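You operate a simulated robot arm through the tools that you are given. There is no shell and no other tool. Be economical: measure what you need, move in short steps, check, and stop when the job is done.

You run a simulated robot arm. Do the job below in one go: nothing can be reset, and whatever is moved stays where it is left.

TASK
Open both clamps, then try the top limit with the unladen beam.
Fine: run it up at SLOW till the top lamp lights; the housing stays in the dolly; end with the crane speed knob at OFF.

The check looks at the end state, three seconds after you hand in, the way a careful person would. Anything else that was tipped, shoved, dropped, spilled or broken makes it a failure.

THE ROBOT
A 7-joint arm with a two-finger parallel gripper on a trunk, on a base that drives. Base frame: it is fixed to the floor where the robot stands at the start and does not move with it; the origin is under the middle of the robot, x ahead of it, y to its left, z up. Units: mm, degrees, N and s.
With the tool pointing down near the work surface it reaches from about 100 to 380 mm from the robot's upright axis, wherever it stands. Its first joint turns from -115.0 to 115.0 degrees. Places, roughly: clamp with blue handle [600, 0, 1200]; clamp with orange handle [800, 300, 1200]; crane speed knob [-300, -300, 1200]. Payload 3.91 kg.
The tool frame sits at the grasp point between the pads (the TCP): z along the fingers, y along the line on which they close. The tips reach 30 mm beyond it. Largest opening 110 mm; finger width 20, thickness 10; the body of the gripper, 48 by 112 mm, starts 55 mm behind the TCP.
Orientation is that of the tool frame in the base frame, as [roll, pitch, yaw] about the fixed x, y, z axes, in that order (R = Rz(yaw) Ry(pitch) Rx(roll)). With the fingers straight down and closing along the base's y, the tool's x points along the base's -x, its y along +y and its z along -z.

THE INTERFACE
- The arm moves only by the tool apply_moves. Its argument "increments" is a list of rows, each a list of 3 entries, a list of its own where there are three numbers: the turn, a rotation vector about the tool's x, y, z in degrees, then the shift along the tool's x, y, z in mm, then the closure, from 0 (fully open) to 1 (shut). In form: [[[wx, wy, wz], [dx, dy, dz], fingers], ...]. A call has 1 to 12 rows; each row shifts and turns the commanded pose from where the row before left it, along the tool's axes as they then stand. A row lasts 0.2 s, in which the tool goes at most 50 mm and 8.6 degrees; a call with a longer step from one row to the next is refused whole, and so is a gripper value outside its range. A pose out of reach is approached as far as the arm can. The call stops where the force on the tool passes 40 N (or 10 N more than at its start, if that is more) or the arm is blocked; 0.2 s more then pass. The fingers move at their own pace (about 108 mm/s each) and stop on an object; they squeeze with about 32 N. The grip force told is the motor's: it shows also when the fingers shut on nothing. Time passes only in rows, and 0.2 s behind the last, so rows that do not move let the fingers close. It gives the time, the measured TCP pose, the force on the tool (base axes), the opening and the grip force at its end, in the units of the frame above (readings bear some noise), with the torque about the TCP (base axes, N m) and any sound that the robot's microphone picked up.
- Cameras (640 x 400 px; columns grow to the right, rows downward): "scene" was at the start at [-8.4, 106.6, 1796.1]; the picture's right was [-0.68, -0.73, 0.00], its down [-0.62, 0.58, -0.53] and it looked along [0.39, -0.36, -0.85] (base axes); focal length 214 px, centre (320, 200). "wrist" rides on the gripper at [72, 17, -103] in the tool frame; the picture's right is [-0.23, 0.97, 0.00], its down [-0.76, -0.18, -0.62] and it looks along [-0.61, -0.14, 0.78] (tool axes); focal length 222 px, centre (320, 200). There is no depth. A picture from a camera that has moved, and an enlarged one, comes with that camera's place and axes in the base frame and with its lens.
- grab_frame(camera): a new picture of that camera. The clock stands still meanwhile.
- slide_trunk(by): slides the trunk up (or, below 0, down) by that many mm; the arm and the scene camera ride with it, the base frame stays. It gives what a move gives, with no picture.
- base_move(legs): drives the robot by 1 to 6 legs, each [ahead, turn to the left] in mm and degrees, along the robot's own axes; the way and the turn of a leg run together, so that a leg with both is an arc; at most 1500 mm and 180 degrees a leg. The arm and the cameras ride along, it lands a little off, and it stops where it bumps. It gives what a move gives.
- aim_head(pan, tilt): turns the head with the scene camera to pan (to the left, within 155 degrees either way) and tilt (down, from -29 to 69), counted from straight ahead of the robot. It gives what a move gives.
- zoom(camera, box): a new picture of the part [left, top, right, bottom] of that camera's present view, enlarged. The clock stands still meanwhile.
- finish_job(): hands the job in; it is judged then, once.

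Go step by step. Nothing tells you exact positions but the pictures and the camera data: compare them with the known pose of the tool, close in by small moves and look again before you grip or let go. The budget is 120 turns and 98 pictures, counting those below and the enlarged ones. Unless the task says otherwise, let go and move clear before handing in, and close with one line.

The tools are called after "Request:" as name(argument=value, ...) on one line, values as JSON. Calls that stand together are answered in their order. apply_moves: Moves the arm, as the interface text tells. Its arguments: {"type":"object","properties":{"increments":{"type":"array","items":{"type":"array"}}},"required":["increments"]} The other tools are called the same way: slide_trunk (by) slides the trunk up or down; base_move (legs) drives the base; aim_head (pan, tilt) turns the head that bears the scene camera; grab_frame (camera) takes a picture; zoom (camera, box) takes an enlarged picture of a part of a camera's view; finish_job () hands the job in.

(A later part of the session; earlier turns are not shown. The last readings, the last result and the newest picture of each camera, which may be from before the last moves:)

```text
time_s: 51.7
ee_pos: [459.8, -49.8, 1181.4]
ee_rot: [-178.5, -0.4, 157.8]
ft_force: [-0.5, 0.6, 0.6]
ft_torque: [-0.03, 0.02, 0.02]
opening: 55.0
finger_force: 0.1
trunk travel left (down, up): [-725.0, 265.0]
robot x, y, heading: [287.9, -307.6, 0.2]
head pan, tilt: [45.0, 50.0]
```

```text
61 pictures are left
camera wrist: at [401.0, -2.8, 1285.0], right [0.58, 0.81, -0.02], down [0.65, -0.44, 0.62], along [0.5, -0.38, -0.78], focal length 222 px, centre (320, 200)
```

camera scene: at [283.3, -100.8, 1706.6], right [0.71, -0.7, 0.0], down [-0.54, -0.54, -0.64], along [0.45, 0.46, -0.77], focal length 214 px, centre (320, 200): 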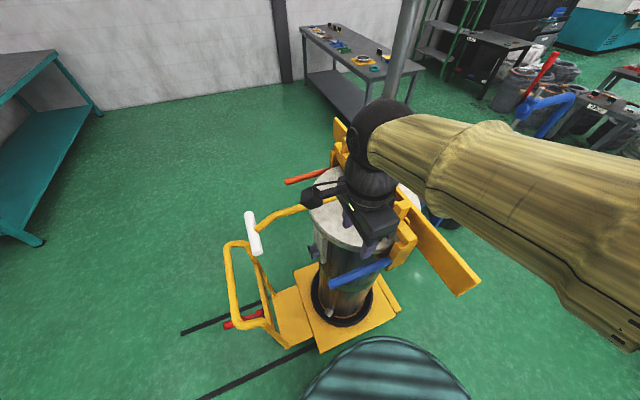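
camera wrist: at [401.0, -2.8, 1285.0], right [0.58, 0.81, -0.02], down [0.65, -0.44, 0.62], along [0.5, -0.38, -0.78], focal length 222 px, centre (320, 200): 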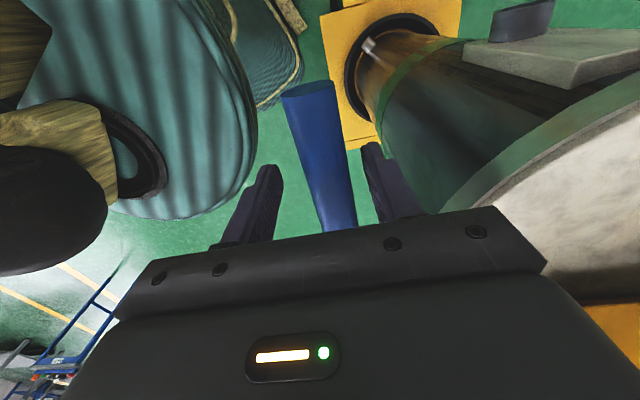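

It stays open in a free grip. Raise clear and view the clamp from the scene camera.

Request:
slide_trunk(by=180)

Request:
apply_moves(increments=[[[0, 0, 0], [-35.6, -19.6, 0], 0.45], [[0, 0, 0], [-35.6, -19.6, 0], 0.45], [[0, 0, 0], [-35.6, -19.6, 0], 0.45], [[0, 0, 0], [-35.6, -19.6, 0], 0.45], [[0, 0, 0], [-30, -40, 0], 0.45], [[0, 0, 0], [-20, -44, 0], 0.45], [[0, 0, 0], [-10, -45, 0], 0.2]])

Request:
aim_head(pan=40, tilt=55)

Request:
grab_frame(camera="scene")

Request:
zoom(camera="scene", box=[260, 80, 480, 270])

```text
time_s: 53.7
ee_pos: [460.0, -48.4, 1362.4]
ee_rot: [-178.7, -0.3, 157.7]
ft_force: [0.0, -0.3, 0.9]
ft_torque: [0.0, -0.02, 0.0]
opening: 55.0
finger_force: 0.1
trunk travel left (down, up): [-905.0, 85.0]
robot x, y, heading: [289.3, -307.9, 0.6]
head pan, tilt: [45.0, 50.0]
```

```text
time_s: 55.3
ee_pos: [566.0, -319.9, 1367.4]
ee_rot: [-178.7, -0.4, 157.8]
ft_force: [-0.1, -1.0, 0.2]
ft_torque: [0.02, -0.02, 0.0]
opening: 87.9
finger_force: 0.1
trunk travel left (down, up): [-905.0, 85.0]
robot x, y, heading: [286.2, -311.8, 0.5]
head pan, tilt: [45.0, 50.0]
```

```text
time_s: 56.0
ee_pos: [566.6, -318.0, 1366.4]
ee_rot: [-178.4, -0.5, 157.6]
ft_force: [0.2, -0.5, 0.1]
ft_torque: [-0.05, 0.03, 0.02]
opening: 87.9
finger_force: 0.1
trunk travel left (down, up): [-905.0, 85.0]
robot x, y, heading: [290.2, -308.9, 0.2]
head pan, tilt: [40.0, 55.0]
```

```text
60 pictures are left
camera scene: at [284.2, -107.8, 1779.9], right [0.65, -0.76, 0.0], down [-0.62, -0.53, -0.57], along [0.44, 0.37, -0.82], focal length 214 px, centre (320, 200)
```

scene: 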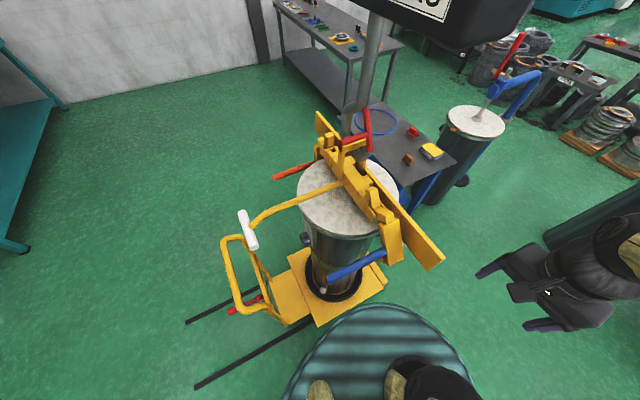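

```text
2.11 times, centred on (370, 175) of scene
camera zoom: at [284.2, -107.8, 1779.9], right [0.65, -0.76, 0.0], down [-0.62, -0.53, -0.57], along [0.44, 0.37, -0.82], focal length 452 px, centre (215, 253)
```

zoom: 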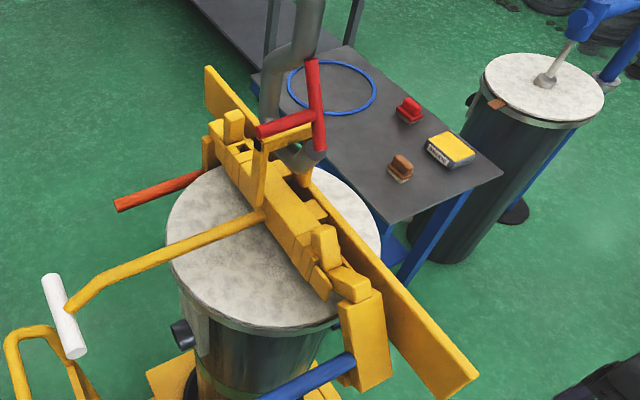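

The blue clamp has swung out and stays open. The orange lever mirrors it; I'll go around behind the dolly to the left side, retracing my way first.

Request:
base_move(legs=[[0, -42], [-465, 0]])

```text
time_s: 60.7
ee_pos: [151.2, -199.7, 1366.0]
ee_rot: [-178.7, -0.5, 115.8]
ft_force: [0.2, -0.6, -0.9]
ft_torque: [-0.02, -0.01, 0.05]
opening: 87.9
finger_force: 0.0
trunk travel left (down, up): [-905.0, 85.0]
robot x, y, heading: [-46.3, -6.8, -42.0]
head pan, tilt: [40.0, 55.0]
```

Back at the known turning spot. Turning left and moving up behind the dolly handle.

Request:
base_move(legs=[[-12, 0], [0, 143], [200, 0], [0, -33.5]])

```text
time_s: 64.5
ee_pos: [202.2, 101.7, 1367.6]
ee_rot: [-178.7, -0.3, -178.7]
ft_force: [0.3, -0.7, 0.4]
ft_torque: [0.0, 0.03, -0.04]
opening: 88.0
finger_force: 0.0
trunk travel left (down, up): [-905.0, 85.0]
robot x, y, heading: [-56.7, 6.0, 23.2]
head pan, tilt: [40.0, 55.0]
stopped in leg 2: the robot was blocked; the commanded pose is now the measured one
```

Blocked again at heading 23. Looking back at the panel side and at the dolly side to see what touches.

Request:
aim_head(pan=-150, tilt=62)

Request:
grab_frame(camera="scene")

Request:
aim_head(pan=10, tilt=69)

Request:
grab_frame(camera="scene")

```text
time_s: 67.3
ee_pos: [202.4, 102.0, 1366.6]
ee_rot: [-178.7, -0.4, -178.8]
ft_force: [0.2, -0.4, -0.4]
ft_torque: [0.01, 0.0, 0.03]
opening: 87.8
finger_force: 0.1
trunk travel left (down, up): [-905.0, 85.0]
robot x, y, heading: [-56.4, 0.9, 23.2]
head pan, tilt: [-150.0, 62.0]
```

```text
58 pictures are left
camera scene: at [-208.9, 66.2, 1771.6], right [-0.8, 0.6, 0.0], down [0.53, 0.71, -0.47], along [-0.28, -0.38, -0.88], focal length 214 px, centre (320, 200)
```

scene: 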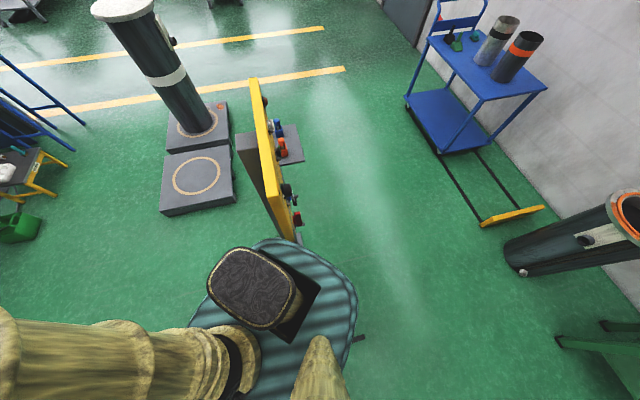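

```text
time_s: 69.7
ee_pos: [203.3, 102.4, 1366.3]
ee_rot: [-178.7, -0.5, -178.7]
ft_force: [-0.1, -0.7, -0.3]
ft_torque: [0.0, -0.01, -0.02]
opening: 88.0
finger_force: 0.0
trunk travel left (down, up): [-905.0, 85.0]
robot x, y, heading: [-54.9, 1.0, 23.4]
head pan, tilt: [10.0, 68.8]
```

```text
57 pictures are left
camera scene: at [-123.8, 148.5, 1764.5], right [0.55, -0.84, 0.0], down [-0.78, -0.51, -0.36], along [0.3, 0.2, -0.93], focal length 214 px, centre (320, 200)
```

scene: 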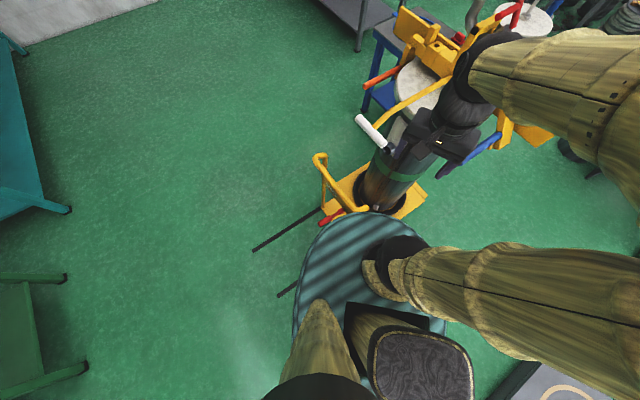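

The base's rear is right at the panel's near end, so that gap is narrow for turning. I'll turn back right, reverse along the free diagonal until clear, then turn.

Request:
base_move(legs=[[0, -65.4], [-260, 0]])

Request:
base_move(legs=[[0, 101.7]])

```text
time_s: 74.5
ee_pos: [-54.9, -14.1, 1366.9]
ee_rot: [-178.7, -0.3, 115.5]
ft_force: [-0.1, -0.2, -0.3]
ft_torque: [-0.01, -0.04, -0.02]
opening: 88.2
finger_force: 0.1
trunk travel left (down, up): [-905.0, 85.0]
robot x, y, heading: [-250.4, 179.9, -42.7]
head pan, tilt: [10.0, 68.8]
```

```text
time_s: 79.1
ee_pos: [-96.2, 408.7, 1367.0]
ee_rot: [-178.7, -0.4, -144.2]
ft_force: [0.0, -0.1, -0.2]
ft_torque: [-0.01, 0.0, -0.01]
opening: 87.9
finger_force: 0.0
trunk travel left (down, up): [-905.0, 85.0]
robot x, y, heading: [-251.4, 178.9, 57.7]
head pan, tilt: [10.0, 68.8]
```

Clear now. Drive up the left side and then toward the orange clamp's side.

Request:
base_move(legs=[[0, 1.2], [977, 0], [0, -89.5]])

Request:
aim_head(pan=-15, tilt=50)

Request:
grab_frame(camera="scene")

```text
time_s: 88.3
ee_pos: [485.1, 881.1, 1365.5]
ee_rot: [-178.7, -0.4, 130.3]
ft_force: [-0.2, -0.3, -0.8]
ft_torque: [0.01, 0.01, -0.02]
opening: 88.0
finger_force: 0.1
trunk travel left (down, up): [-905.0, 85.0]
robot x, y, heading: [245.9, 1019.5, -28.0]
head pan, tilt: [10.0, 68.8]
```

```text
time_s: 89.2
ee_pos: [485.0, 880.5, 1367.0]
ee_rot: [-178.7, -0.3, 130.2]
ft_force: [-0.3, -0.1, 0.9]
ft_torque: [-0.02, 0.0, -0.01]
opening: 88.0
finger_force: 0.1
trunk travel left (down, up): [-905.0, 85.0]
robot x, y, heading: [245.7, 1017.7, -27.7]
head pan, tilt: [-15.0, 50.0]
```

```text
56 pictures are left
camera scene: at [320.3, 1130.1, 1786.4], right [-0.68, -0.73, 0.0], down [-0.56, 0.52, -0.64], along [0.47, -0.44, -0.77], focal length 214 px, centre (320, 200)
```

scene: 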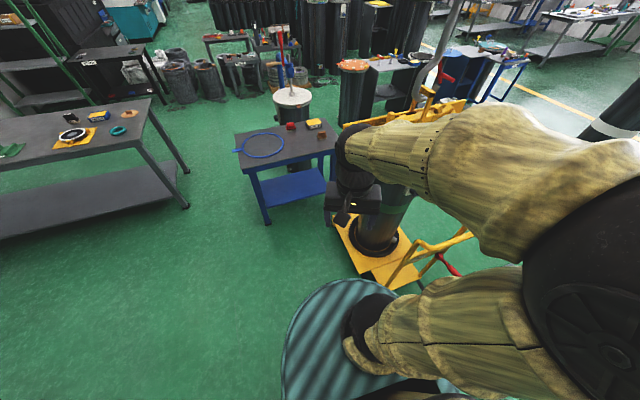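

Clear path ahead. Driving to the spot beside the orange clamp.

Request:
base_move(legs=[[0, -2.5], [550, 0]])

Request:
aim_head(pan=-90, tilt=55)

Request:
grab_frame(camera="scene")

```text
time_s: 92.7
ee_pos: [955.9, 594.8, 1367.4]
ee_rot: [-178.8, -0.4, 128.1]
ft_force: [-0.3, 0.9, -0.2]
ft_torque: [0.01, 0.02, -0.02]
opening: 88.1
finger_force: 0.1
trunk travel left (down, up): [-905.0, 85.0]
robot x, y, heading: [716.7, 739.6, -30.0]
head pan, tilt: [-15.0, 50.0]
```

```text
time_s: 94.2
ee_pos: [954.9, 595.4, 1366.5]
ee_rot: [-178.7, -0.3, 128.0]
ft_force: [0.0, -0.2, 0.1]
ft_torque: [-0.02, -0.01, 0.05]
opening: 88.1
finger_force: 0.1
trunk travel left (down, up): [-905.0, 85.0]
robot x, y, heading: [718.6, 741.0, -30.1]
head pan, tilt: [-90.0, 55.0]
```

```text
55 pictures are left
camera scene: at [709.3, 842.2, 1780.0], right [-0.87, 0.5, 0.0], down [0.41, 0.71, -0.57], along [-0.29, -0.5, -0.82], focal length 214 px, centre (320, 200)
```

scene: 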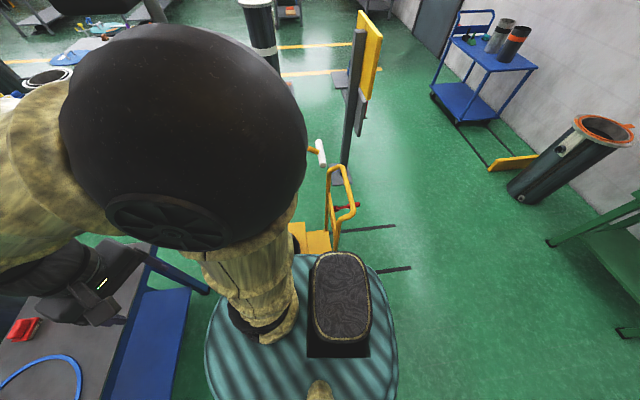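

My shoulder hides the view; I'll turn 16° right (a mirrored, known-safe pose) and then swing the arm over.

Request:
base_move(legs=[[0, -15.5]])

Request:
apply_moves(increments=[[[0, 0, 0], [-5.6, -42.8, 0], 0.2], [[0, 0, 0], [-5.6, -42.8, 0], 0.2], [[0, 0, 0], [-5.6, -42.8, 0], 0.2], [[0, 0, 0], [-5.6, -42.8, 0], 0.2], [[0, 0, 0], [-5.6, -42.8, 0], 0.2], [[0, 0, 0], [-5.6, -42.8, 0], 0.2], [[0, 0, 0], [-5.6, -42.8, 0], 0.2]])

Request:
apply_moves(increments=[[[0, 0, -7.6], [0, 0, 0], 0.45], [[0, 0, -7.6], [0, 0, 0], 0.45], [[0, 0, -7.6], [0, 0, 0], 0.45], [[0, 0, -7.6], [0, 0, 0], 0.45], [[0, 0, -7.6], [0, 0, 0], 0.45], [[0, 0, -7.6], [0, 0, 0], 0.45], [[0, 0, 0], [0, 0, 0], 0.45]])

Request:
grab_frame(camera="wrist")

```text
time_s: 95.5
ee_pos: [907.7, 538.9, 1366.8]
ee_rot: [-178.7, -0.4, 112.7]
ft_force: [0.3, -0.2, -0.2]
ft_torque: [0.02, -0.01, 0.0]
opening: 88.0
finger_force: 0.0
trunk travel left (down, up): [-905.0, 85.0]
robot x, y, heading: [717.9, 740.2, -45.4]
head pan, tilt: [-90.0, 55.0]
```

```text
time_s: 97.1
ee_pos: [647.3, 385.1, 1374.0]
ee_rot: [-178.7, -0.4, 112.6]
ft_force: [0.0, -0.8, 0.5]
ft_torque: [0.06, 0.01, 0.01]
opening: 87.7
finger_force: 0.1
trunk travel left (down, up): [-905.0, 85.0]
robot x, y, heading: [721.6, 743.9, -45.6]
head pan, tilt: [-90.0, 55.0]
```

```text
time_s: 98.7
ee_pos: [646.1, 387.0, 1373.9]
ee_rot: [-179.3, -1.1, 158.2]
ft_force: [0.4, 0.2, -0.3]
ft_torque: [-0.02, 0.02, 0.01]
opening: 60.2
finger_force: 0.0
trunk travel left (down, up): [-905.0, 85.0]
robot x, y, heading: [721.0, 739.6, -45.9]
head pan, tilt: [-90.0, 55.0]
```

```text
54 pictures are left
camera wrist: at [587.3, 430.4, 1477.3], right [0.57, 0.82, -0.02], down [0.66, -0.44, 0.61], along [0.49, -0.36, -0.79], focal length 222 px, centre (320, 200)
```

wrist: 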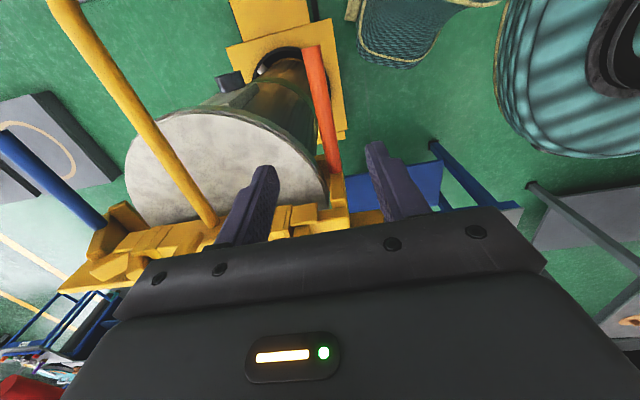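

Orange tip triangulates at [593, 404], base [767, 325]. I correct sideways 6 mm, lower by the trunk, then check.

Request:
apply_moves(increments=[[[0, 0, 1.5], [10, -6.5, 0], 0.45], [[0, 0, 0], [0, 0, 0], 0.45]])

Request:
slide_trunk(by=-180)

Request:
grab_frame(camera="wrist")

```text
time_s: 99.3
ee_pos: [634.8, 383.8, 1373.6]
ee_rot: [-179.3, -1.2, 156.6]
ft_force: [0.3, -0.8, -1.1]
ft_torque: [0.0, -0.01, -0.01]
opening: 60.1
finger_force: 0.0
trunk travel left (down, up): [-905.0, 85.0]
robot x, y, heading: [721.8, 744.2, -45.7]
head pan, tilt: [-90.0, 55.0]
```

```text
time_s: 101.3
ee_pos: [635.0, 383.9, 1194.1]
ee_rot: [-179.2, -1.2, 156.7]
ft_force: [-0.2, 1.2, 0.5]
ft_torque: [0.01, 0.0, -0.01]
opening: 60.4
finger_force: 0.1
trunk travel left (down, up): [-725.0, 265.0]
robot x, y, heading: [717.0, 739.7, -45.6]
head pan, tilt: [-90.0, 55.0]
```

```text
53 pictures are left
camera wrist: at [577.0, 429.0, 1298.3], right [0.59, 0.8, -0.02], down [0.64, -0.46, 0.61], along [0.48, -0.37, -0.79], focal length 222 px, centre (320, 200)
```

wrist: 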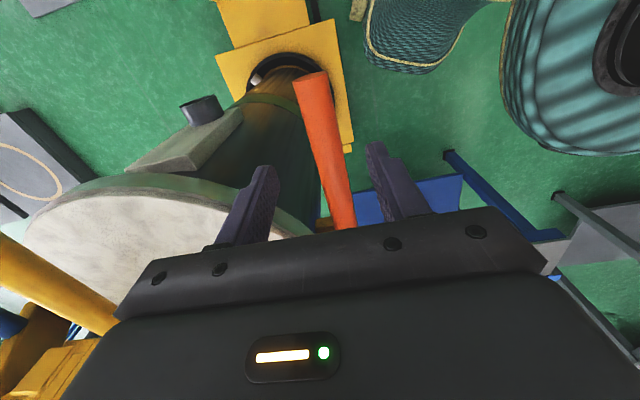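

Nearly centred; shift 3 mm and lower onto the lever, then grip.

Request:
apply_moves(increments=[[[0, 0, 0], [0, 3, 24], 0.45], [[0, 0, 0], [0, 0, 24], 0.45], [[0, 0, 0], [0, 0, 23], 0.45], [[0, 0, 0], [0, 0, 0], 0.9], [[0, 0, 0], [0, 0, 0], 0.9], [[0, 0, 0], [0, 0, 0], 0.9]])

Request:
grab_frame(camera="wrist")

```text
time_s: 102.7
ee_pos: [634.3, 387.3, 1121.7]
ee_rot: [-179.4, -1.2, 156.8]
ft_force: [1.7, 6.0, -10.7]
ft_torque: [-0.03, 0.06, 0.94]
opening: 25.8
finger_force: 45.0
trunk travel left (down, up): [-725.0, 265.0]
robot x, y, heading: [719.7, 737.3, -45.6]
head pan, tilt: [-90.0, 55.0]
```

```text
52 pictures are left
camera wrist: at [575.9, 431.9, 1225.7], right [0.59, 0.81, -0.01], down [0.64, -0.46, 0.61], along [0.48, -0.37, -0.79], focal length 222 px, centre (320, 200)
```

wrist: 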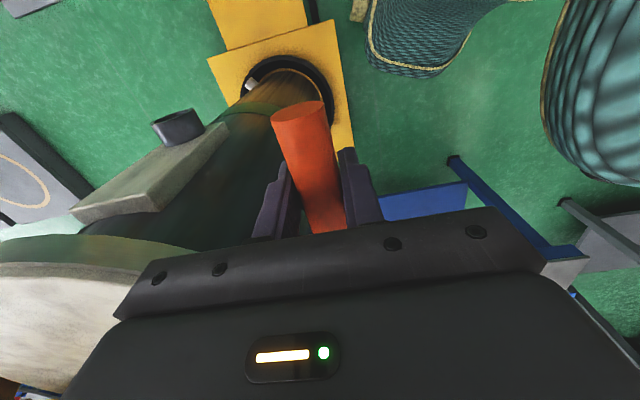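

Gripped. Following the same arc mirrored (outward is now +y of the tool).

Request:
apply_moves(increments=[[[0, 0, 0], [0, 3.2, -2.3], 0.9], [[0, 0, 0], [0, 3.2, -2.3], 0.9], [[0, 0, 0], [0, 3.1, -2.4], 0.9], [[0, 0, 0], [0, 3.1, -2.5], 0.9], [[0, 0, 0], [0, 5.9, -5.3], 0.9], [[0, 0, 0], [0, 0, 0], 0.9]])

```text
time_s: 104.1
ee_pos: [640.6, 405.2, 1139.7]
ee_rot: [-179.4, -1.2, 156.7]
ft_force: [-1.3, 15.7, -18.8]
ft_torque: [0.15, 0.52, 0.91]
opening: 25.9
finger_force: 44.8
trunk travel left (down, up): [-725.0, 265.0]
robot x, y, heading: [719.0, 745.8, -45.6]
head pan, tilt: [-90.0, 55.0]
```

Tracking well; slightly high, correcting outward.

Request:
apply_moves(increments=[[[0, 0, 0], [0, 6.5, -3], 0.9], [[0, 0, 0], [0, 5.5, -5.5], 0.9], [[0, 0, 0], [0, 5, -6.2], 0.9], [[0, 0, 0], [0, 4.5, -6.4], 0.9], [[0, 0, 0], [0, 0, 0], 0.9]])

```text
time_s: 105.3
ee_pos: [648.0, 421.8, 1158.8]
ee_rot: [-179.1, -1.0, 156.7]
ft_force: [-12.5, -8.3, 9.4]
ft_torque: [-0.53, -0.4, 0.74]
opening: 25.8
finger_force: 45.1
trunk travel left (down, up): [-725.0, 265.0]
robot x, y, heading: [718.4, 743.2, -45.8]
head pan, tilt: [-90.0, 55.0]
```

Request:
apply_moves(increments=[[[0, 0, 0], [0, 3, -6.2], 0.9], [[0, 0, 0], [0, 3.5, -6.5], 0.9], [[0, 0, 0], [0, 2.6, -6], 0.9], [[0, 0, 0], [0, 2, -4.5], 0.9], [[0, 0, 0], [0, 0, 0], 0.9]])

```text
time_s: 106.5
ee_pos: [652.9, 432.9, 1177.4]
ee_rot: [-179.7, -1.4, 156.9]
ft_force: [-11.3, -11.7, -25.5]
ft_torque: [-0.17, 0.06, 0.71]
opening: 25.8
finger_force: 44.9
trunk travel left (down, up): [-725.0, 265.0]
robot x, y, heading: [716.3, 745.3, -45.7]
head pan, tilt: [-90.0, 55.0]
stopped in row 5: the force on the tool passed its limit (the readings are from after the stop); the commanded pose is now the measured one
```

At the end stop, same as blue. One more nudge, then release.

Request:
apply_moves(increments=[[[0, 0, 0], [0, 1.2, -3], 0.9], [[0, 0, 0], [0, 0.8, -2], 0.9]])

Request:
apply_moves(increments=[[[0, 0, 0], [0, 0, 0], 0.5], [[0, 0, 0], [0, 0, 0], 0.5], [[0, 0, 0], [0, 0, 0], 0.5]])

Request:
grab_frame(camera="wrist")

```text
time_s: 106.8
ee_pos: [653.5, 432.0, 1177.2]
ee_rot: [-179.6, -1.5, 156.8]
ft_force: [-9.2, -11.7, -22.1]
ft_torque: [-0.29, -0.2, 0.69]
opening: 25.9
finger_force: 44.8
trunk travel left (down, up): [-725.0, 265.0]
robot x, y, heading: [717.5, 739.6, -45.6]
head pan, tilt: [-90.0, 55.0]
stopped in row 1: the force on the tool passed its limit (the readings are from after the stop); the commanded pose is now the measured one
```

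```text
time_s: 107.6
ee_pos: [655.8, 435.5, 1178.3]
ee_rot: [-179.7, -1.5, 156.7]
ft_force: [0.7, 0.1, -1.1]
ft_torque: [0.05, 0.01, -0.03]
opening: 54.8
finger_force: 0.1
trunk travel left (down, up): [-725.0, 265.0]
robot x, y, heading: [720.1, 742.1, -45.7]
head pan, tilt: [-90.0, 55.0]
```

```text
51 pictures are left
camera wrist: at [597.5, 479.5, 1283.0], right [0.59, 0.81, -0.01], down [0.65, -0.47, 0.6], along [0.48, -0.37, -0.8], focal length 222 px, centre (320, 200)
```

wrist: 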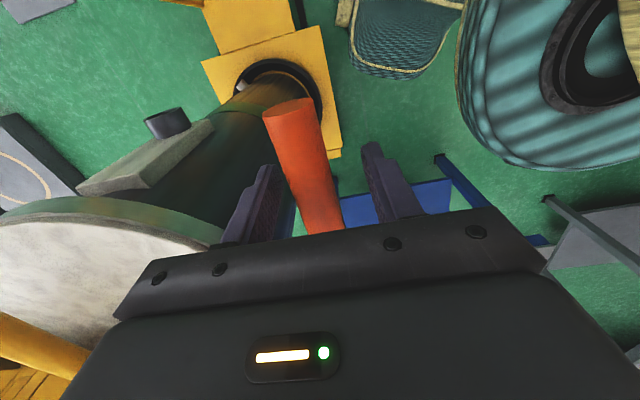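

Released; raise straight up and verify it stays open.

Request:
slide_trunk(by=200)

Request:
grab_frame(camera="wrist")

```text
time_s: 109.7
ee_pos: [654.3, 435.1, 1378.3]
ee_rot: [-179.6, -1.4, 156.7]
ft_force: [0.6, 0.0, -0.3]
ft_torque: [0.02, -0.04, -0.02]
opening: 54.9
finger_force: 0.1
trunk travel left (down, up): [-925.0, 65.0]
robot x, y, heading: [720.8, 740.0, -45.7]
head pan, tilt: [-90.0, 55.0]
```

```text
50 pictures are left
camera wrist: at [597.7, 479.8, 1483.0], right [0.59, 0.81, -0.01], down [0.65, -0.47, 0.6], along [0.48, -0.37, -0.8], focal length 222 px, centre (320, 200)
```

wrist: 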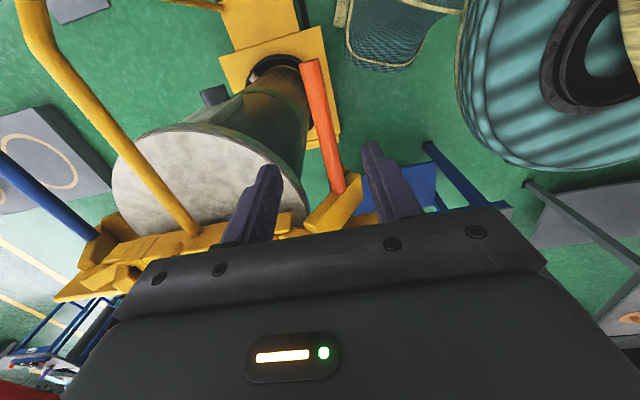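

Both clamps are open. Stow the arm in front and head to the crane panel.

Request:
apply_moves(increments=[[[0, 0, 7.6], [0, 0, 0], 0.45], [[0, 0, 7.6], [0, 0, 0], 0.45], [[0, 0, 7.6], [0, 0, 0], 0.45], [[0, 0, 7.6], [0, 0, 0], 0.45], [[0, 0, 7.6], [0, 0, 0], 0.45], [[0, 0, 7.6], [0, 0, 0], 0.45], [[0, 0, 0], [1.6, 45, 0], 0.45], [[0, 0, 0], [1.6, 45, 0], 0.45], [[0, 0, 0], [1.6, 45, 0], 0.45], [[0, 0, 0], [1.6, 45, 0], 0.45], [[0, 0, 0], [1.6, 45, 0], 0.45], [[0, 0, 0], [1.6, 45, 0], 0.45]])

Request:
base_move(legs=[[0, 15.5], [-550, 0]])

Request:
aim_head(pan=-35, tilt=40)

Request:
grab_frame(camera="scene")

```text
time_s: 112.3
ee_pos: [903.7, 540.9, 1371.9]
ee_rot: [-178.6, -0.8, 111.2]
ft_force: [-0.3, 0.5, -0.6]
ft_torque: [0.02, 0.01, -0.02]
opening: 60.4
finger_force: 0.0
trunk travel left (down, up): [-925.0, 65.0]
robot x, y, heading: [721.3, 741.0, -45.7]
head pan, tilt: [-90.0, 55.0]
```

```text
time_s: 116.5
ee_pos: [460.6, 882.7, 1371.3]
ee_rot: [-178.8, -0.7, 126.2]
ft_force: [-0.1, -0.8, -0.2]
ft_torque: [0.0, -0.04, -0.01]
opening: 60.2
finger_force: 0.0
trunk travel left (down, up): [-925.0, 65.0]
robot x, y, heading: [231.7, 1029.9, -30.6]
head pan, tilt: [-90.0, 55.0]
```

```text
time_s: 117.7
ee_pos: [460.3, 881.0, 1371.6]
ee_rot: [-178.6, -0.8, 126.3]
ft_force: [0.8, -0.5, 1.1]
ft_torque: [0.0, 0.01, 0.01]
opening: 60.6
finger_force: 0.0
trunk travel left (down, up): [-925.0, 65.0]
robot x, y, heading: [228.8, 1030.3, -30.4]
head pan, tilt: [-35.0, 40.0]
```

```text
49 pictures are left
camera scene: at [293.6, 1114.0, 1820.6], right [-0.91, -0.41, 0.0], down [-0.27, 0.59, -0.77], along [0.32, -0.7, -0.64], focal length 214 px, centre (320, 200)
```

scene: 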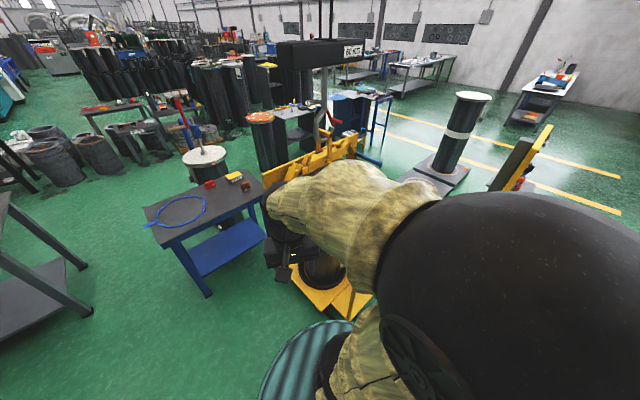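

Both clamps stand open. Now drive round to the face of the crane panel, near [-800, -50].

Request:
base_move(legs=[[0, -103.2], [1480, 0], [0, 111]])

Request:
aim_head(pan=20, tilt=30)

Request:
grab_frame(camera="scene")

```text
time_s: 134.1
ee_pos: [-565.9, -124.5, 1371.6]
ee_rot: [-178.6, -0.9, 134.7]
ft_force: [-0.8, -0.4, 1.1]
ft_torque: [0.03, 0.02, -0.01]
opening: 60.1
finger_force: 0.1
trunk travel left (down, up): [-925.0, 65.0]
robot x, y, heading: [-816.8, -13.2, -22.3]
head pan, tilt: [-35.0, 40.0]
```

```text
time_s: 135.4
ee_pos: [-566.7, -123.7, 1373.2]
ee_rot: [-178.7, -0.8, 134.7]
ft_force: [-0.1, 0.3, -0.3]
ft_torque: [0.01, 0.0, 0.01]
opening: 60.7
finger_force: 0.0
trunk travel left (down, up): [-925.0, 65.0]
robot x, y, heading: [-812.5, -12.4, -22.2]
head pan, tilt: [20.0, 30.0]
```

```text
48 pictures are left
camera scene: at [-721.5, 148.9, 1836.0], right [-0.04, -1.0, 0.0], down [-0.5, 0.02, -0.87], along [0.87, -0.03, -0.5], focal length 214 px, centre (320, 200)
```

scene: 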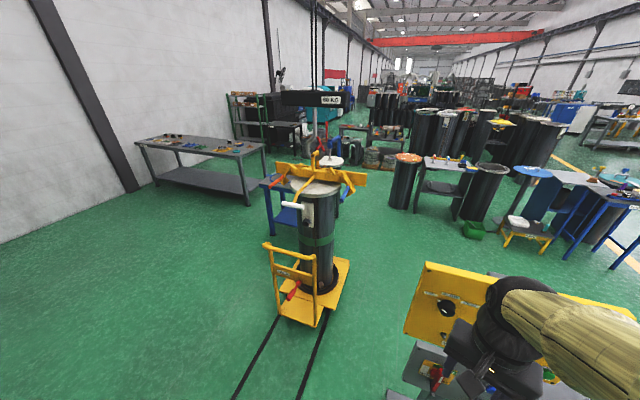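

The panel is at lower right, hidden by the arm. I swing the arm left and look at the panel's face.

Request:
apply_moves(increments=[[[0, 0, 0], [31, 30.5, 0], 0.45], [[0, 0, 0], [31, 30.5, 0], 0.45], [[0, 0, 0], [31, 30.5, 0], 0.45], [[0, 0, 0], [31, 30.5, 0], 0.45], [[0, 0, 0], [31, 30.5, 0], 0.45], [[0, 0, 0], [31, 30.5, 0], 0.45]])

Request:
aim_head(pan=-15, tilt=50)

Request:
grab_frame(camera="scene")

```text
time_s: 136.8
ee_pos: [-565.7, 138.8, 1370.8]
ee_rot: [-178.7, -0.8, 134.5]
ft_force: [0.7, 0.5, 0.6]
ft_torque: [0.0, 0.03, 0.01]
opening: 60.6
finger_force: 0.2
trunk travel left (down, up): [-925.0, 65.0]
robot x, y, heading: [-814.6, -14.4, -22.0]
head pan, tilt: [20.0, 30.0]
```

```text
time_s: 137.8
ee_pos: [-567.0, 137.1, 1371.3]
ee_rot: [-178.7, -0.8, 134.7]
ft_force: [-0.3, 0.3, 0.0]
ft_torque: [0.0, 0.0, 0.01]
opening: 60.5
finger_force: 0.0
trunk travel left (down, up): [-925.0, 65.0]
robot x, y, heading: [-812.8, -14.8, -22.0]
head pan, tilt: [-15.0, 50.0]
```

```text
47 pictures are left
camera scene: at [-750.4, 105.8, 1806.5], right [-0.6, -0.8, 0.0], down [-0.61, 0.46, -0.64], along [0.51, -0.39, -0.77], focal length 214 px, centre (320, 200)
```

scene: 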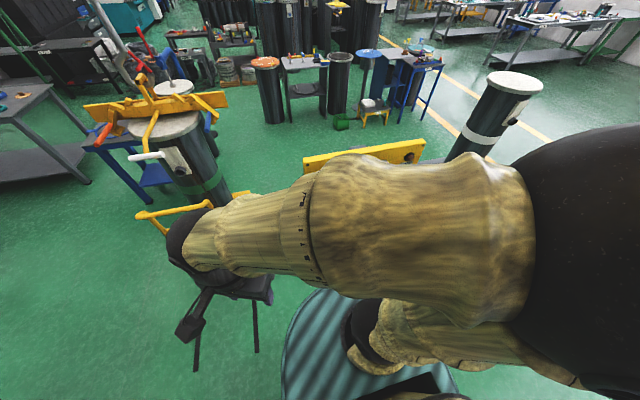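

The camera sits left of the arm, so I'll turn the robot right to get the panel on my left side.

Request:
base_move(legs=[[0, -75]])

Request:
aim_head(pan=65, tilt=48)

Request:
grab_frame(camera="scene")

```text
time_s: 141.4
ee_pos: [-607.2, -214.9, 1371.1]
ee_rot: [-178.7, -0.8, 59.1]
ft_force: [-0.2, -0.5, 0.1]
ft_torque: [-0.02, 0.0, 0.02]
opening: 60.6
finger_force: 0.1
trunk travel left (down, up): [-925.0, 65.0]
robot x, y, heading: [-813.8, -7.2, -97.7]
head pan, tilt: [-15.0, 50.0]
```

```text
time_s: 143.0
ee_pos: [-607.7, -214.7, 1371.3]
ee_rot: [-178.7, -0.8, 59.3]
ft_force: [0.0, -0.5, -0.5]
ft_torque: [-0.05, -0.01, 0.02]
opening: 60.4
finger_force: 0.0
trunk travel left (down, up): [-925.0, 65.0]
robot x, y, heading: [-812.7, -10.8, -97.9]
head pan, tilt: [65.0, 48.0]
```

```text
46 pictures are left
camera scene: at [-587.9, -15.7, 1809.2], right [-0.54, -0.84, 0.0], down [-0.63, 0.4, -0.67], along [0.56, -0.36, -0.74], focal length 214 px, centre (320, 200)
```

scene: 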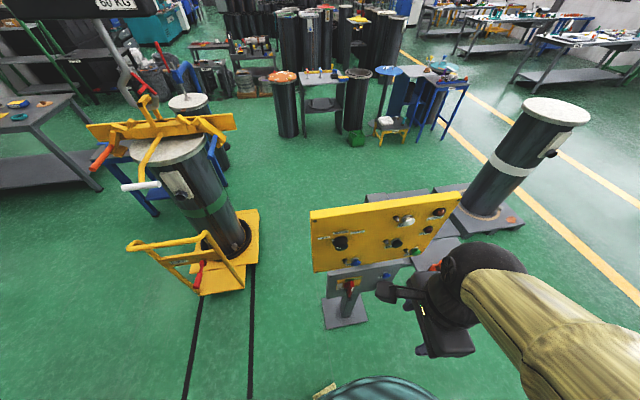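

Now the panel is visible. Zooming in.

Request:
zoom(camera="scene", box=[305, 185, 475, 300])

Request:
zoom(camera="scene", box=[308, 200, 388, 255])

```text
3.48 times, centred on (390, 242) of scene
camera zoom: at [-587.9, -15.7, 1809.2], right [-0.54, -0.84, 0.0], down [-0.63, 0.4, -0.67], along [0.56, -0.36, -0.74], focal length 746 px, centre (76, 52)
```

zoom: 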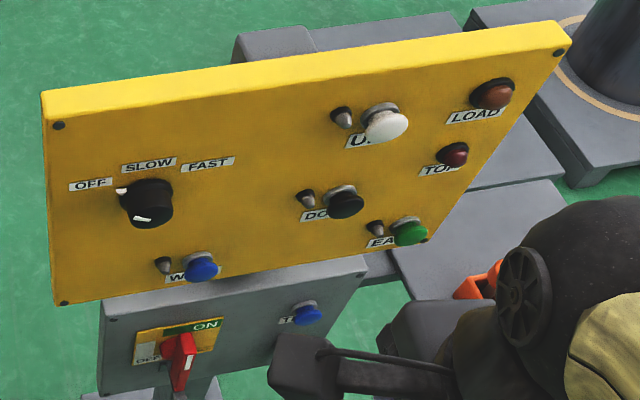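

```text
7.27 times, centred on (348, 228) of scene
camera zoom: at [-587.9, -15.7, 1809.2], right [-0.54, -0.84, 0.0], down [-0.63, 0.4, -0.67], along [0.56, -0.36, -0.74], focal length 1560 px, centre (116, 0)
```

zoom: 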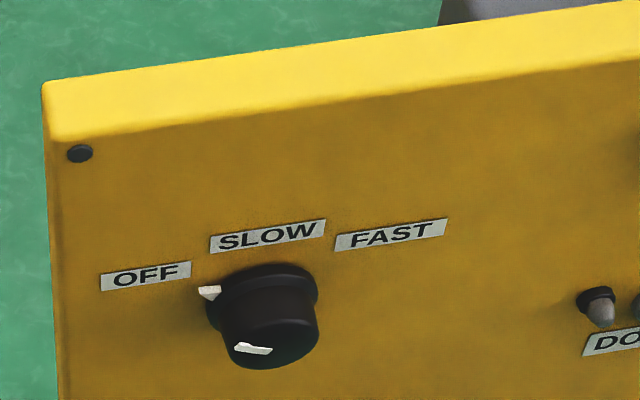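

The knob points to OFF; UP, DOWN, EAST, WEST buttons; LOAD and TOP lamps. There's also a red main switch below; zooming on it and the upper right.

Request:
zoom(camera="scene", box=[328, 258, 408, 308])

Request:
zoom(camera="scene", box=[378, 195, 458, 255])

```text
8.00 times, centred on (368, 283) of scene
camera zoom: at [-587.9, -15.7, 1809.2], right [-0.54, -0.84, 0.0], down [-0.63, 0.4, -0.67], along [0.56, -0.36, -0.74], focal length 1716 px, centre (-64, -464)
```

zoom: 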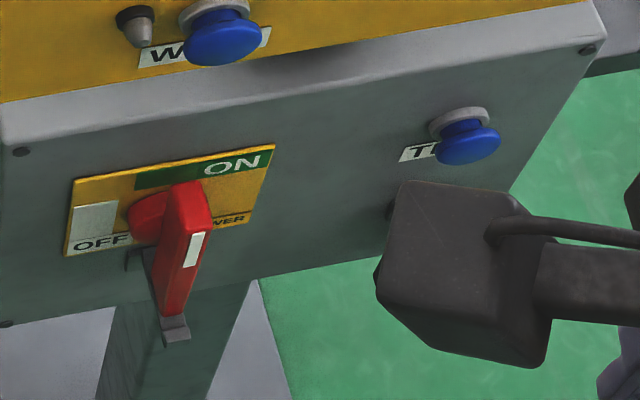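

```text
6.67 times, centred on (418, 225) of scene
camera zoom: at [-587.9, -15.7, 1809.2], right [-0.54, -0.84, 0.0], down [-0.63, 0.4, -0.67], along [0.56, -0.36, -0.74], focal length 1430 px, centre (-333, 33)
```

zoom: 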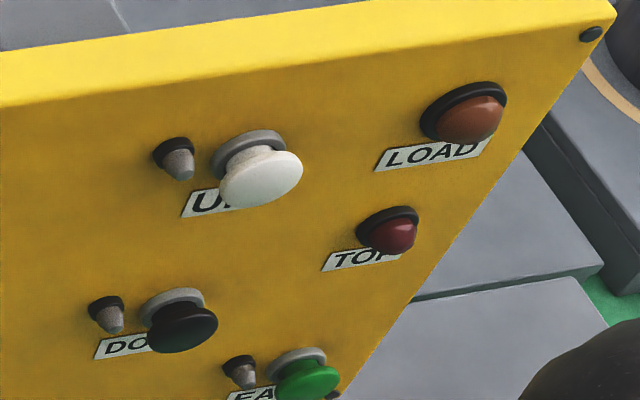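

Layout: knob at about [-309, -275, 1186] (OFF upper-left, SLOW straight up, FAST upper-right), UP at [-388, -483, 1253], TOP lamp right of it. I drive to about 520 mm in front of the panel and face it.

Request:
base_move(legs=[[190, 0], [0, 77]])

Request:
aim_head(pan=0, tilt=45)

Request:
grab_frame(camera="scene")

```text
time_s: 147.8
ee_pos: [-594.5, -47.3, 1370.9]
ee_rot: [-178.7, -0.9, 135.8]
ft_force: [1.1, 0.5, 0.6]
ft_torque: [-0.02, 0.03, -0.01]
opening: 60.3
finger_force: 0.1
trunk travel left (down, up): [-925.0, 65.0]
robot x, y, heading: [-836.4, -202.4, -21.0]
head pan, tilt: [65.0, 48.0]
```

```text
time_s: 149.2
ee_pos: [-594.3, -47.2, 1370.4]
ee_rot: [-178.8, -0.8, 135.8]
ft_force: [-0.3, -0.2, 0.3]
ft_torque: [-0.01, 0.01, 0.0]
opening: 60.4
finger_force: 0.0
trunk travel left (down, up): [-925.0, 65.0]
robot x, y, heading: [-839.2, -201.6, -20.9]
head pan, tilt: [0.0, 45.0]
```

```text
41 pictures are left
camera scene: at [-764.1, -66.5, 1813.4], right [-0.36, -0.93, 0.0], down [-0.66, 0.25, -0.71], along [0.66, -0.25, -0.71], focal length 214 px, centre (320, 200)
```

scene: 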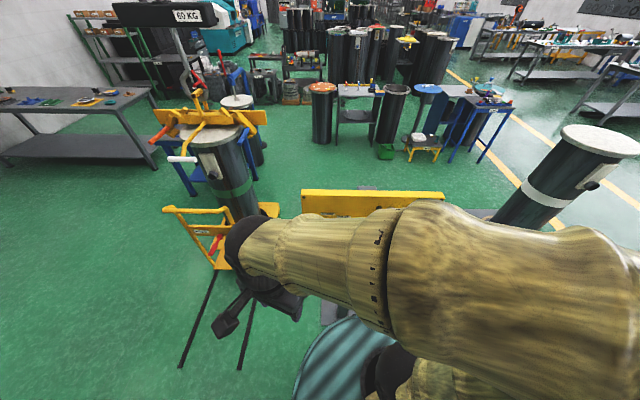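

I'll bring the arm in front of the panel, yaw it square, then begin pitching the gripper toward horizontal.

Request:
apply_moves(increments=[[[0, 0, 0], [-39, -30, 0], 0.45], [[0, 0, 0], [-39, -30, 0], 0.45], [[0, 0, 0], [-39, -30, 0], 0.45], [[0, 0, 0], [-39, -30, 0], 0.45], [[0, 0, -7.8], [0, 0, 0], 0.45], [[0, 0, -7.8], [0, 0, 0], 0.45], [[0, 0, -7.8], [0, 0, 0], 0.45], [[0, 0, 0], [0, 0, 0], 0.45]])

Request:
apply_moves(increments=[[[0, -8.2, 0], [0, 0, 0], 0.45], [[0, -8.2, 0], [0, 0, 0], 0.45], [[0, -8.2, 0], [0, 0, 0], 0.45], [[0, -8.2, 0], [0, 0, 0], 0.45], [[0, -8.2, 0], [0, 0, 0], 0.45], [[0, 0, 0], [0, 0, 0], 0.45]])

Request:
grab_frame(camera="wrist")

```text
time_s: 151.0
ee_pos: [-565.7, -241.7, 1371.0]
ee_rot: [-179.1, -1.2, 159.3]
ft_force: [0.1, 0.4, -0.4]
ft_torque: [0.02, 0.02, -0.01]
opening: 60.7
finger_force: 0.0
trunk travel left (down, up): [-925.0, 65.0]
robot x, y, heading: [-841.1, -204.2, -21.0]
head pan, tilt: [0.0, 45.0]
```

```text
time_s: 152.4
ee_pos: [-481.2, -244.5, 1396.9]
ee_rot: [-178.9, 39.8, 159.9]
ft_force: [-0.2, 0.1, -0.1]
ft_torque: [-0.03, -0.01, -0.02]
opening: 60.4
finger_force: 0.0
out of reach, approached as far as the arm can: row 2, 3, 4, 5
trunk travel left (down, up): [-925.0, 65.0]
robot x, y, heading: [-841.3, -200.7, -20.9]
head pan, tilt: [0.0, 45.0]
```

```text
40 pictures are left
camera wrist: at [-588.5, -185.3, 1429.3], right [0.51, 0.85, 0.13], down [0.12, -0.22, 0.97], along [0.85, -0.48, -0.21], focal length 222 px, centre (320, 200)
```

wrist: 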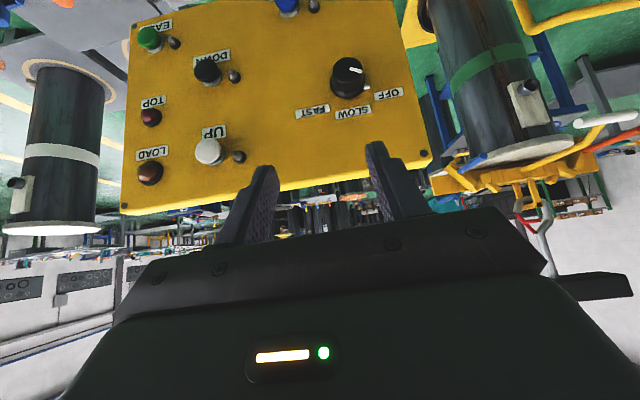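

The upside-down wrist view shows the panel well. I need more standoff for a horizontal tool: back up 100 mm, lower the trunk 180, then pitch on to horizontal.

Request:
base_move(legs=[[-100, 0]])

Request:
slide_trunk(by=-180)

Request:
apply_moves(increments=[[[0, -8.3, 0], [0, 0, 12], 0.45], [[0, -8.3, 0], [0, 0, 12], 0.45], [[0, -8.3, 0], [0, 0, 12], 0.45], [[0, -8.3, 0], [0, 0, 12], 0.45], [[0, -8.3, 0], [0, 0, 12], 0.45], [[0, -8.3, 0], [0, 0, 12], 0.45], [[0, 0, 0], [0, 0, 0], 0.45]])

Request:
grab_frame(camera="wrist")

```text
time_s: 153.5
ee_pos: [-578.7, -207.8, 1396.9]
ee_rot: [-178.8, 39.7, 159.9]
ft_force: [-0.4, 0.3, -0.8]
ft_torque: [-0.01, -0.04, 0.01]
opening: 60.5
finger_force: 0.0
trunk travel left (down, up): [-925.0, 65.0]
robot x, y, heading: [-932.8, -166.9, -20.9]
head pan, tilt: [0.0, 45.0]
```

```text
time_s: 155.5
ee_pos: [-575.7, -209.6, 1216.8]
ee_rot: [-178.8, 39.7, 159.9]
ft_force: [-0.5, -0.3, -0.2]
ft_torque: [0.01, 0.01, 0.0]
opening: 60.5
finger_force: 0.1
trunk travel left (down, up): [-745.0, 245.0]
robot x, y, heading: [-933.3, -166.2, -21.0]
head pan, tilt: [0.0, 45.0]
```

```text
time_s: 157.1
ee_pos: [-429.4, -212.4, 1260.1]
ee_rot: [-115.1, 89.1, -135.8]
ft_force: [-0.2, -0.1, 0.8]
ft_torque: [-0.04, -0.03, 0.01]
opening: 60.2
finger_force: 0.0
out of reach, approached as far as the arm can: row 1, 2, 3, 4, 5, 6
trunk travel left (down, up): [-745.0, 245.0]
robot x, y, heading: [-937.5, -165.4, -21.0]
head pan, tilt: [0.0, 45.0]
```

```text
39 pictures are left
camera wrist: at [-520.9, -159.6, 1187.9], right [0.35, 0.91, 0.21], down [-0.64, 0.06, 0.77], along [0.69, -0.4, 0.6], focal length 222 px, centre (320, 200)
```

wrist: 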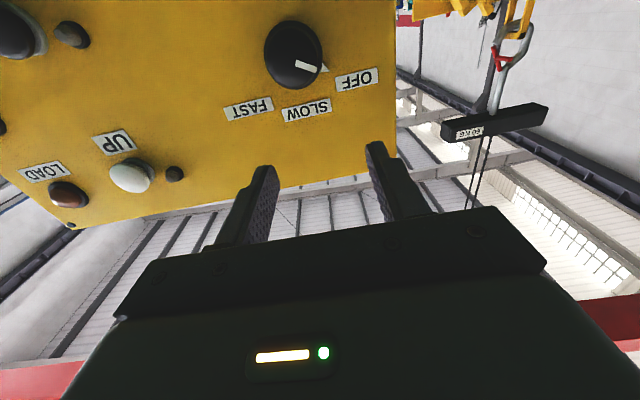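

The tool is now square to the panel. I refine the knob centre to about [-308, -270, 1199] on the plane. Lower 61 mm, approach with a standoff, and look.

Request:
slide_trunk(by=-61)

Request:
apply_moves(increments=[[[0, 0, 0], [0, -5, 22], 0.45], [[0, 0, 0], [0, -5, 22], 0.45], [[0, 0, 0], [0, 0, 0], 0.45]])

Request:
grab_frame(camera="wrist")

Request:
grab_frame(camera="scene")

```text
time_s: 158.2
ee_pos: [-428.4, -212.0, 1199.7]
ee_rot: [-118.8, 89.1, -139.7]
ft_force: [-0.2, 0.3, 0.2]
ft_torque: [0.01, -0.02, 0.01]
opening: 60.5
finger_force: 0.1
trunk travel left (down, up): [-684.0, 306.0]
robot x, y, heading: [-935.9, -164.6, -20.9]
head pan, tilt: [0.0, 45.0]
```

```text
time_s: 158.9
ee_pos: [-391.3, -236.4, 1198.9]
ee_rot: [-118.3, 89.0, -139.4]
ft_force: [-0.1, -0.2, 0.8]
ft_torque: [-0.01, 0.03, -0.01]
opening: 60.4
finger_force: 0.0
trunk travel left (down, up): [-684.0, 306.0]
robot x, y, heading: [-933.8, -164.4, -21.0]
head pan, tilt: [0.0, 45.0]
```

```text
38 pictures are left
camera wrist: at [-483.1, -184.4, 1126.6], right [0.35, 0.91, 0.21], down [-0.64, 0.07, 0.77], along [0.69, -0.4, 0.6], focal length 222 px, centre (320, 200)
```

wrist: 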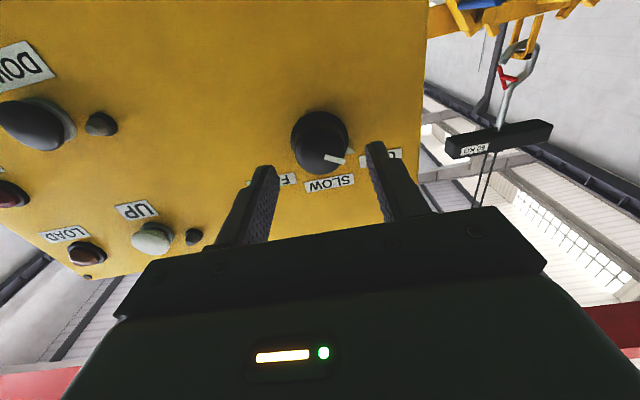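

```text
37 pictures are left
camera scene: at [-859.6, -29.9, 1572.4], right [-0.36, -0.93, 0.0], down [-0.66, 0.25, -0.71], along [0.66, -0.25, -0.71], focal length 214 px, centre (320, 200)
```

scene: 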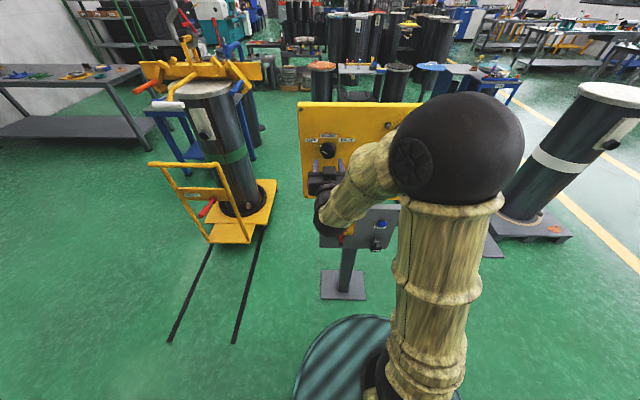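

The knob is on the tool axis within ~2 mm. Advancing with the fingers straddling it.

Request:
apply_moves(increments=[[[0, 0, 0], [1, 0, 20], 0.45], [[0, 0, 0], [0, 0, 20], 0.45], [[0, 0, 0], [0, 0, 8], 0.45], [[0, 0, 0], [0, 0, 0], 0.45]])

Request:
grab_frame(camera="wrist")

Request:
zoom(camera="scene", box=[280, 90, 440, 270])

```text
time_s: 159.9
ee_pos: [-347.0, -254.7, 1197.0]
ee_rot: [-119.0, 89.0, -139.9]
ft_force: [-0.1, 0.5, -0.3]
ft_torque: [-0.02, 0.0, 0.03]
opening: 60.4
finger_force: 0.1
trunk travel left (down, up): [-684.0, 306.0]
robot x, y, heading: [-933.6, -165.8, -20.9]
head pan, tilt: [0.0, 45.0]
```

```text
36 pictures are left
camera wrist: at [-438.6, -201.6, 1125.0], right [0.35, 0.91, 0.21], down [-0.63, 0.07, 0.77], along [0.69, -0.4, 0.6], focal length 222 px, centre (320, 200)
```

wrist: 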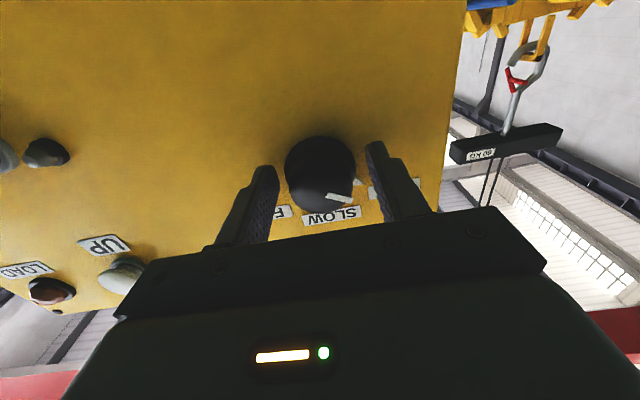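

```text
2.22 times, centred on (360, 180) of scene
camera zoom: at [-859.4, -30.0, 1572.4], right [-0.36, -0.93, 0.0], down [-0.66, 0.25, -0.71], along [0.66, -0.25, -0.71], focal length 477 px, centre (231, 244)
```

zoom: 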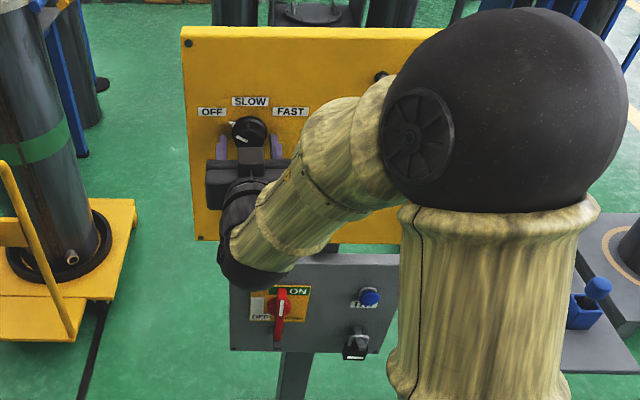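

Main switch handle stands at ON. The knob looks ~7 mm higher than the tool and the panel slightly further, so I adjust up and advance gently.

Request:
apply_moves(increments=[[[0, 0, 0], [-7, 0, 0], 0.45], [[0, 0, 0], [0, 0, 6], 0.45], [[0, 0, 0], [0, 0, 6], 0.45], [[0, 0, 0], [0, 0, 5], 0.45], [[0, 0, 0], [0, 0, 0], 0.45]])

Request:
grab_frame(camera="wrist")

Request:
zoom(camera="scene", box=[295, 100, 395, 200])

```text
time_s: 160.9
ee_pos: [-341.6, -254.4, 1204.6]
ee_rot: [-124.6, 89.0, -145.4]
ft_force: [-27.2, 7.9, 4.1]
ft_torque: [-0.27, -0.3, -1.1]
opening: 61.2
finger_force: 0.7
trunk travel left (down, up): [-684.0, 306.0]
robot x, y, heading: [-936.8, -169.2, -21.1]
head pan, tilt: [0.0, 45.0]
stopped in row 4: the force on the tool passed its limit (the readings are from after the stop); the commanded pose is now the measured one
```

```text
34 pictures are left
camera wrist: at [-433.8, -203.5, 1132.4], right [0.35, 0.91, 0.21], down [-0.63, 0.06, 0.77], along [0.69, -0.4, 0.6], focal length 222 px, centre (320, 200)
```

wrist: 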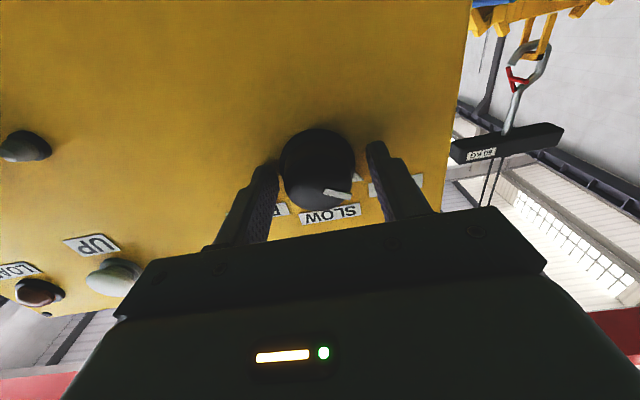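

```text
4.00 times, centred on (345, 150) of scene
camera zoom: at [-866.5, -27.9, 1572.7], right [-0.36, -0.93, 0.0], down [-0.66, 0.25, -0.71], along [0.66, -0.25, -0.7], focal length 858 px, centre (220, 400)
```

zoom: 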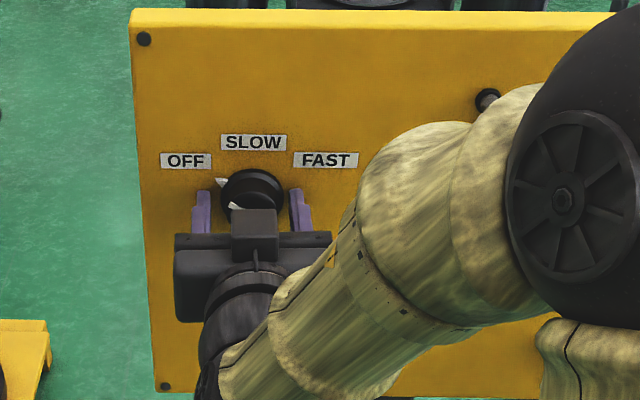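

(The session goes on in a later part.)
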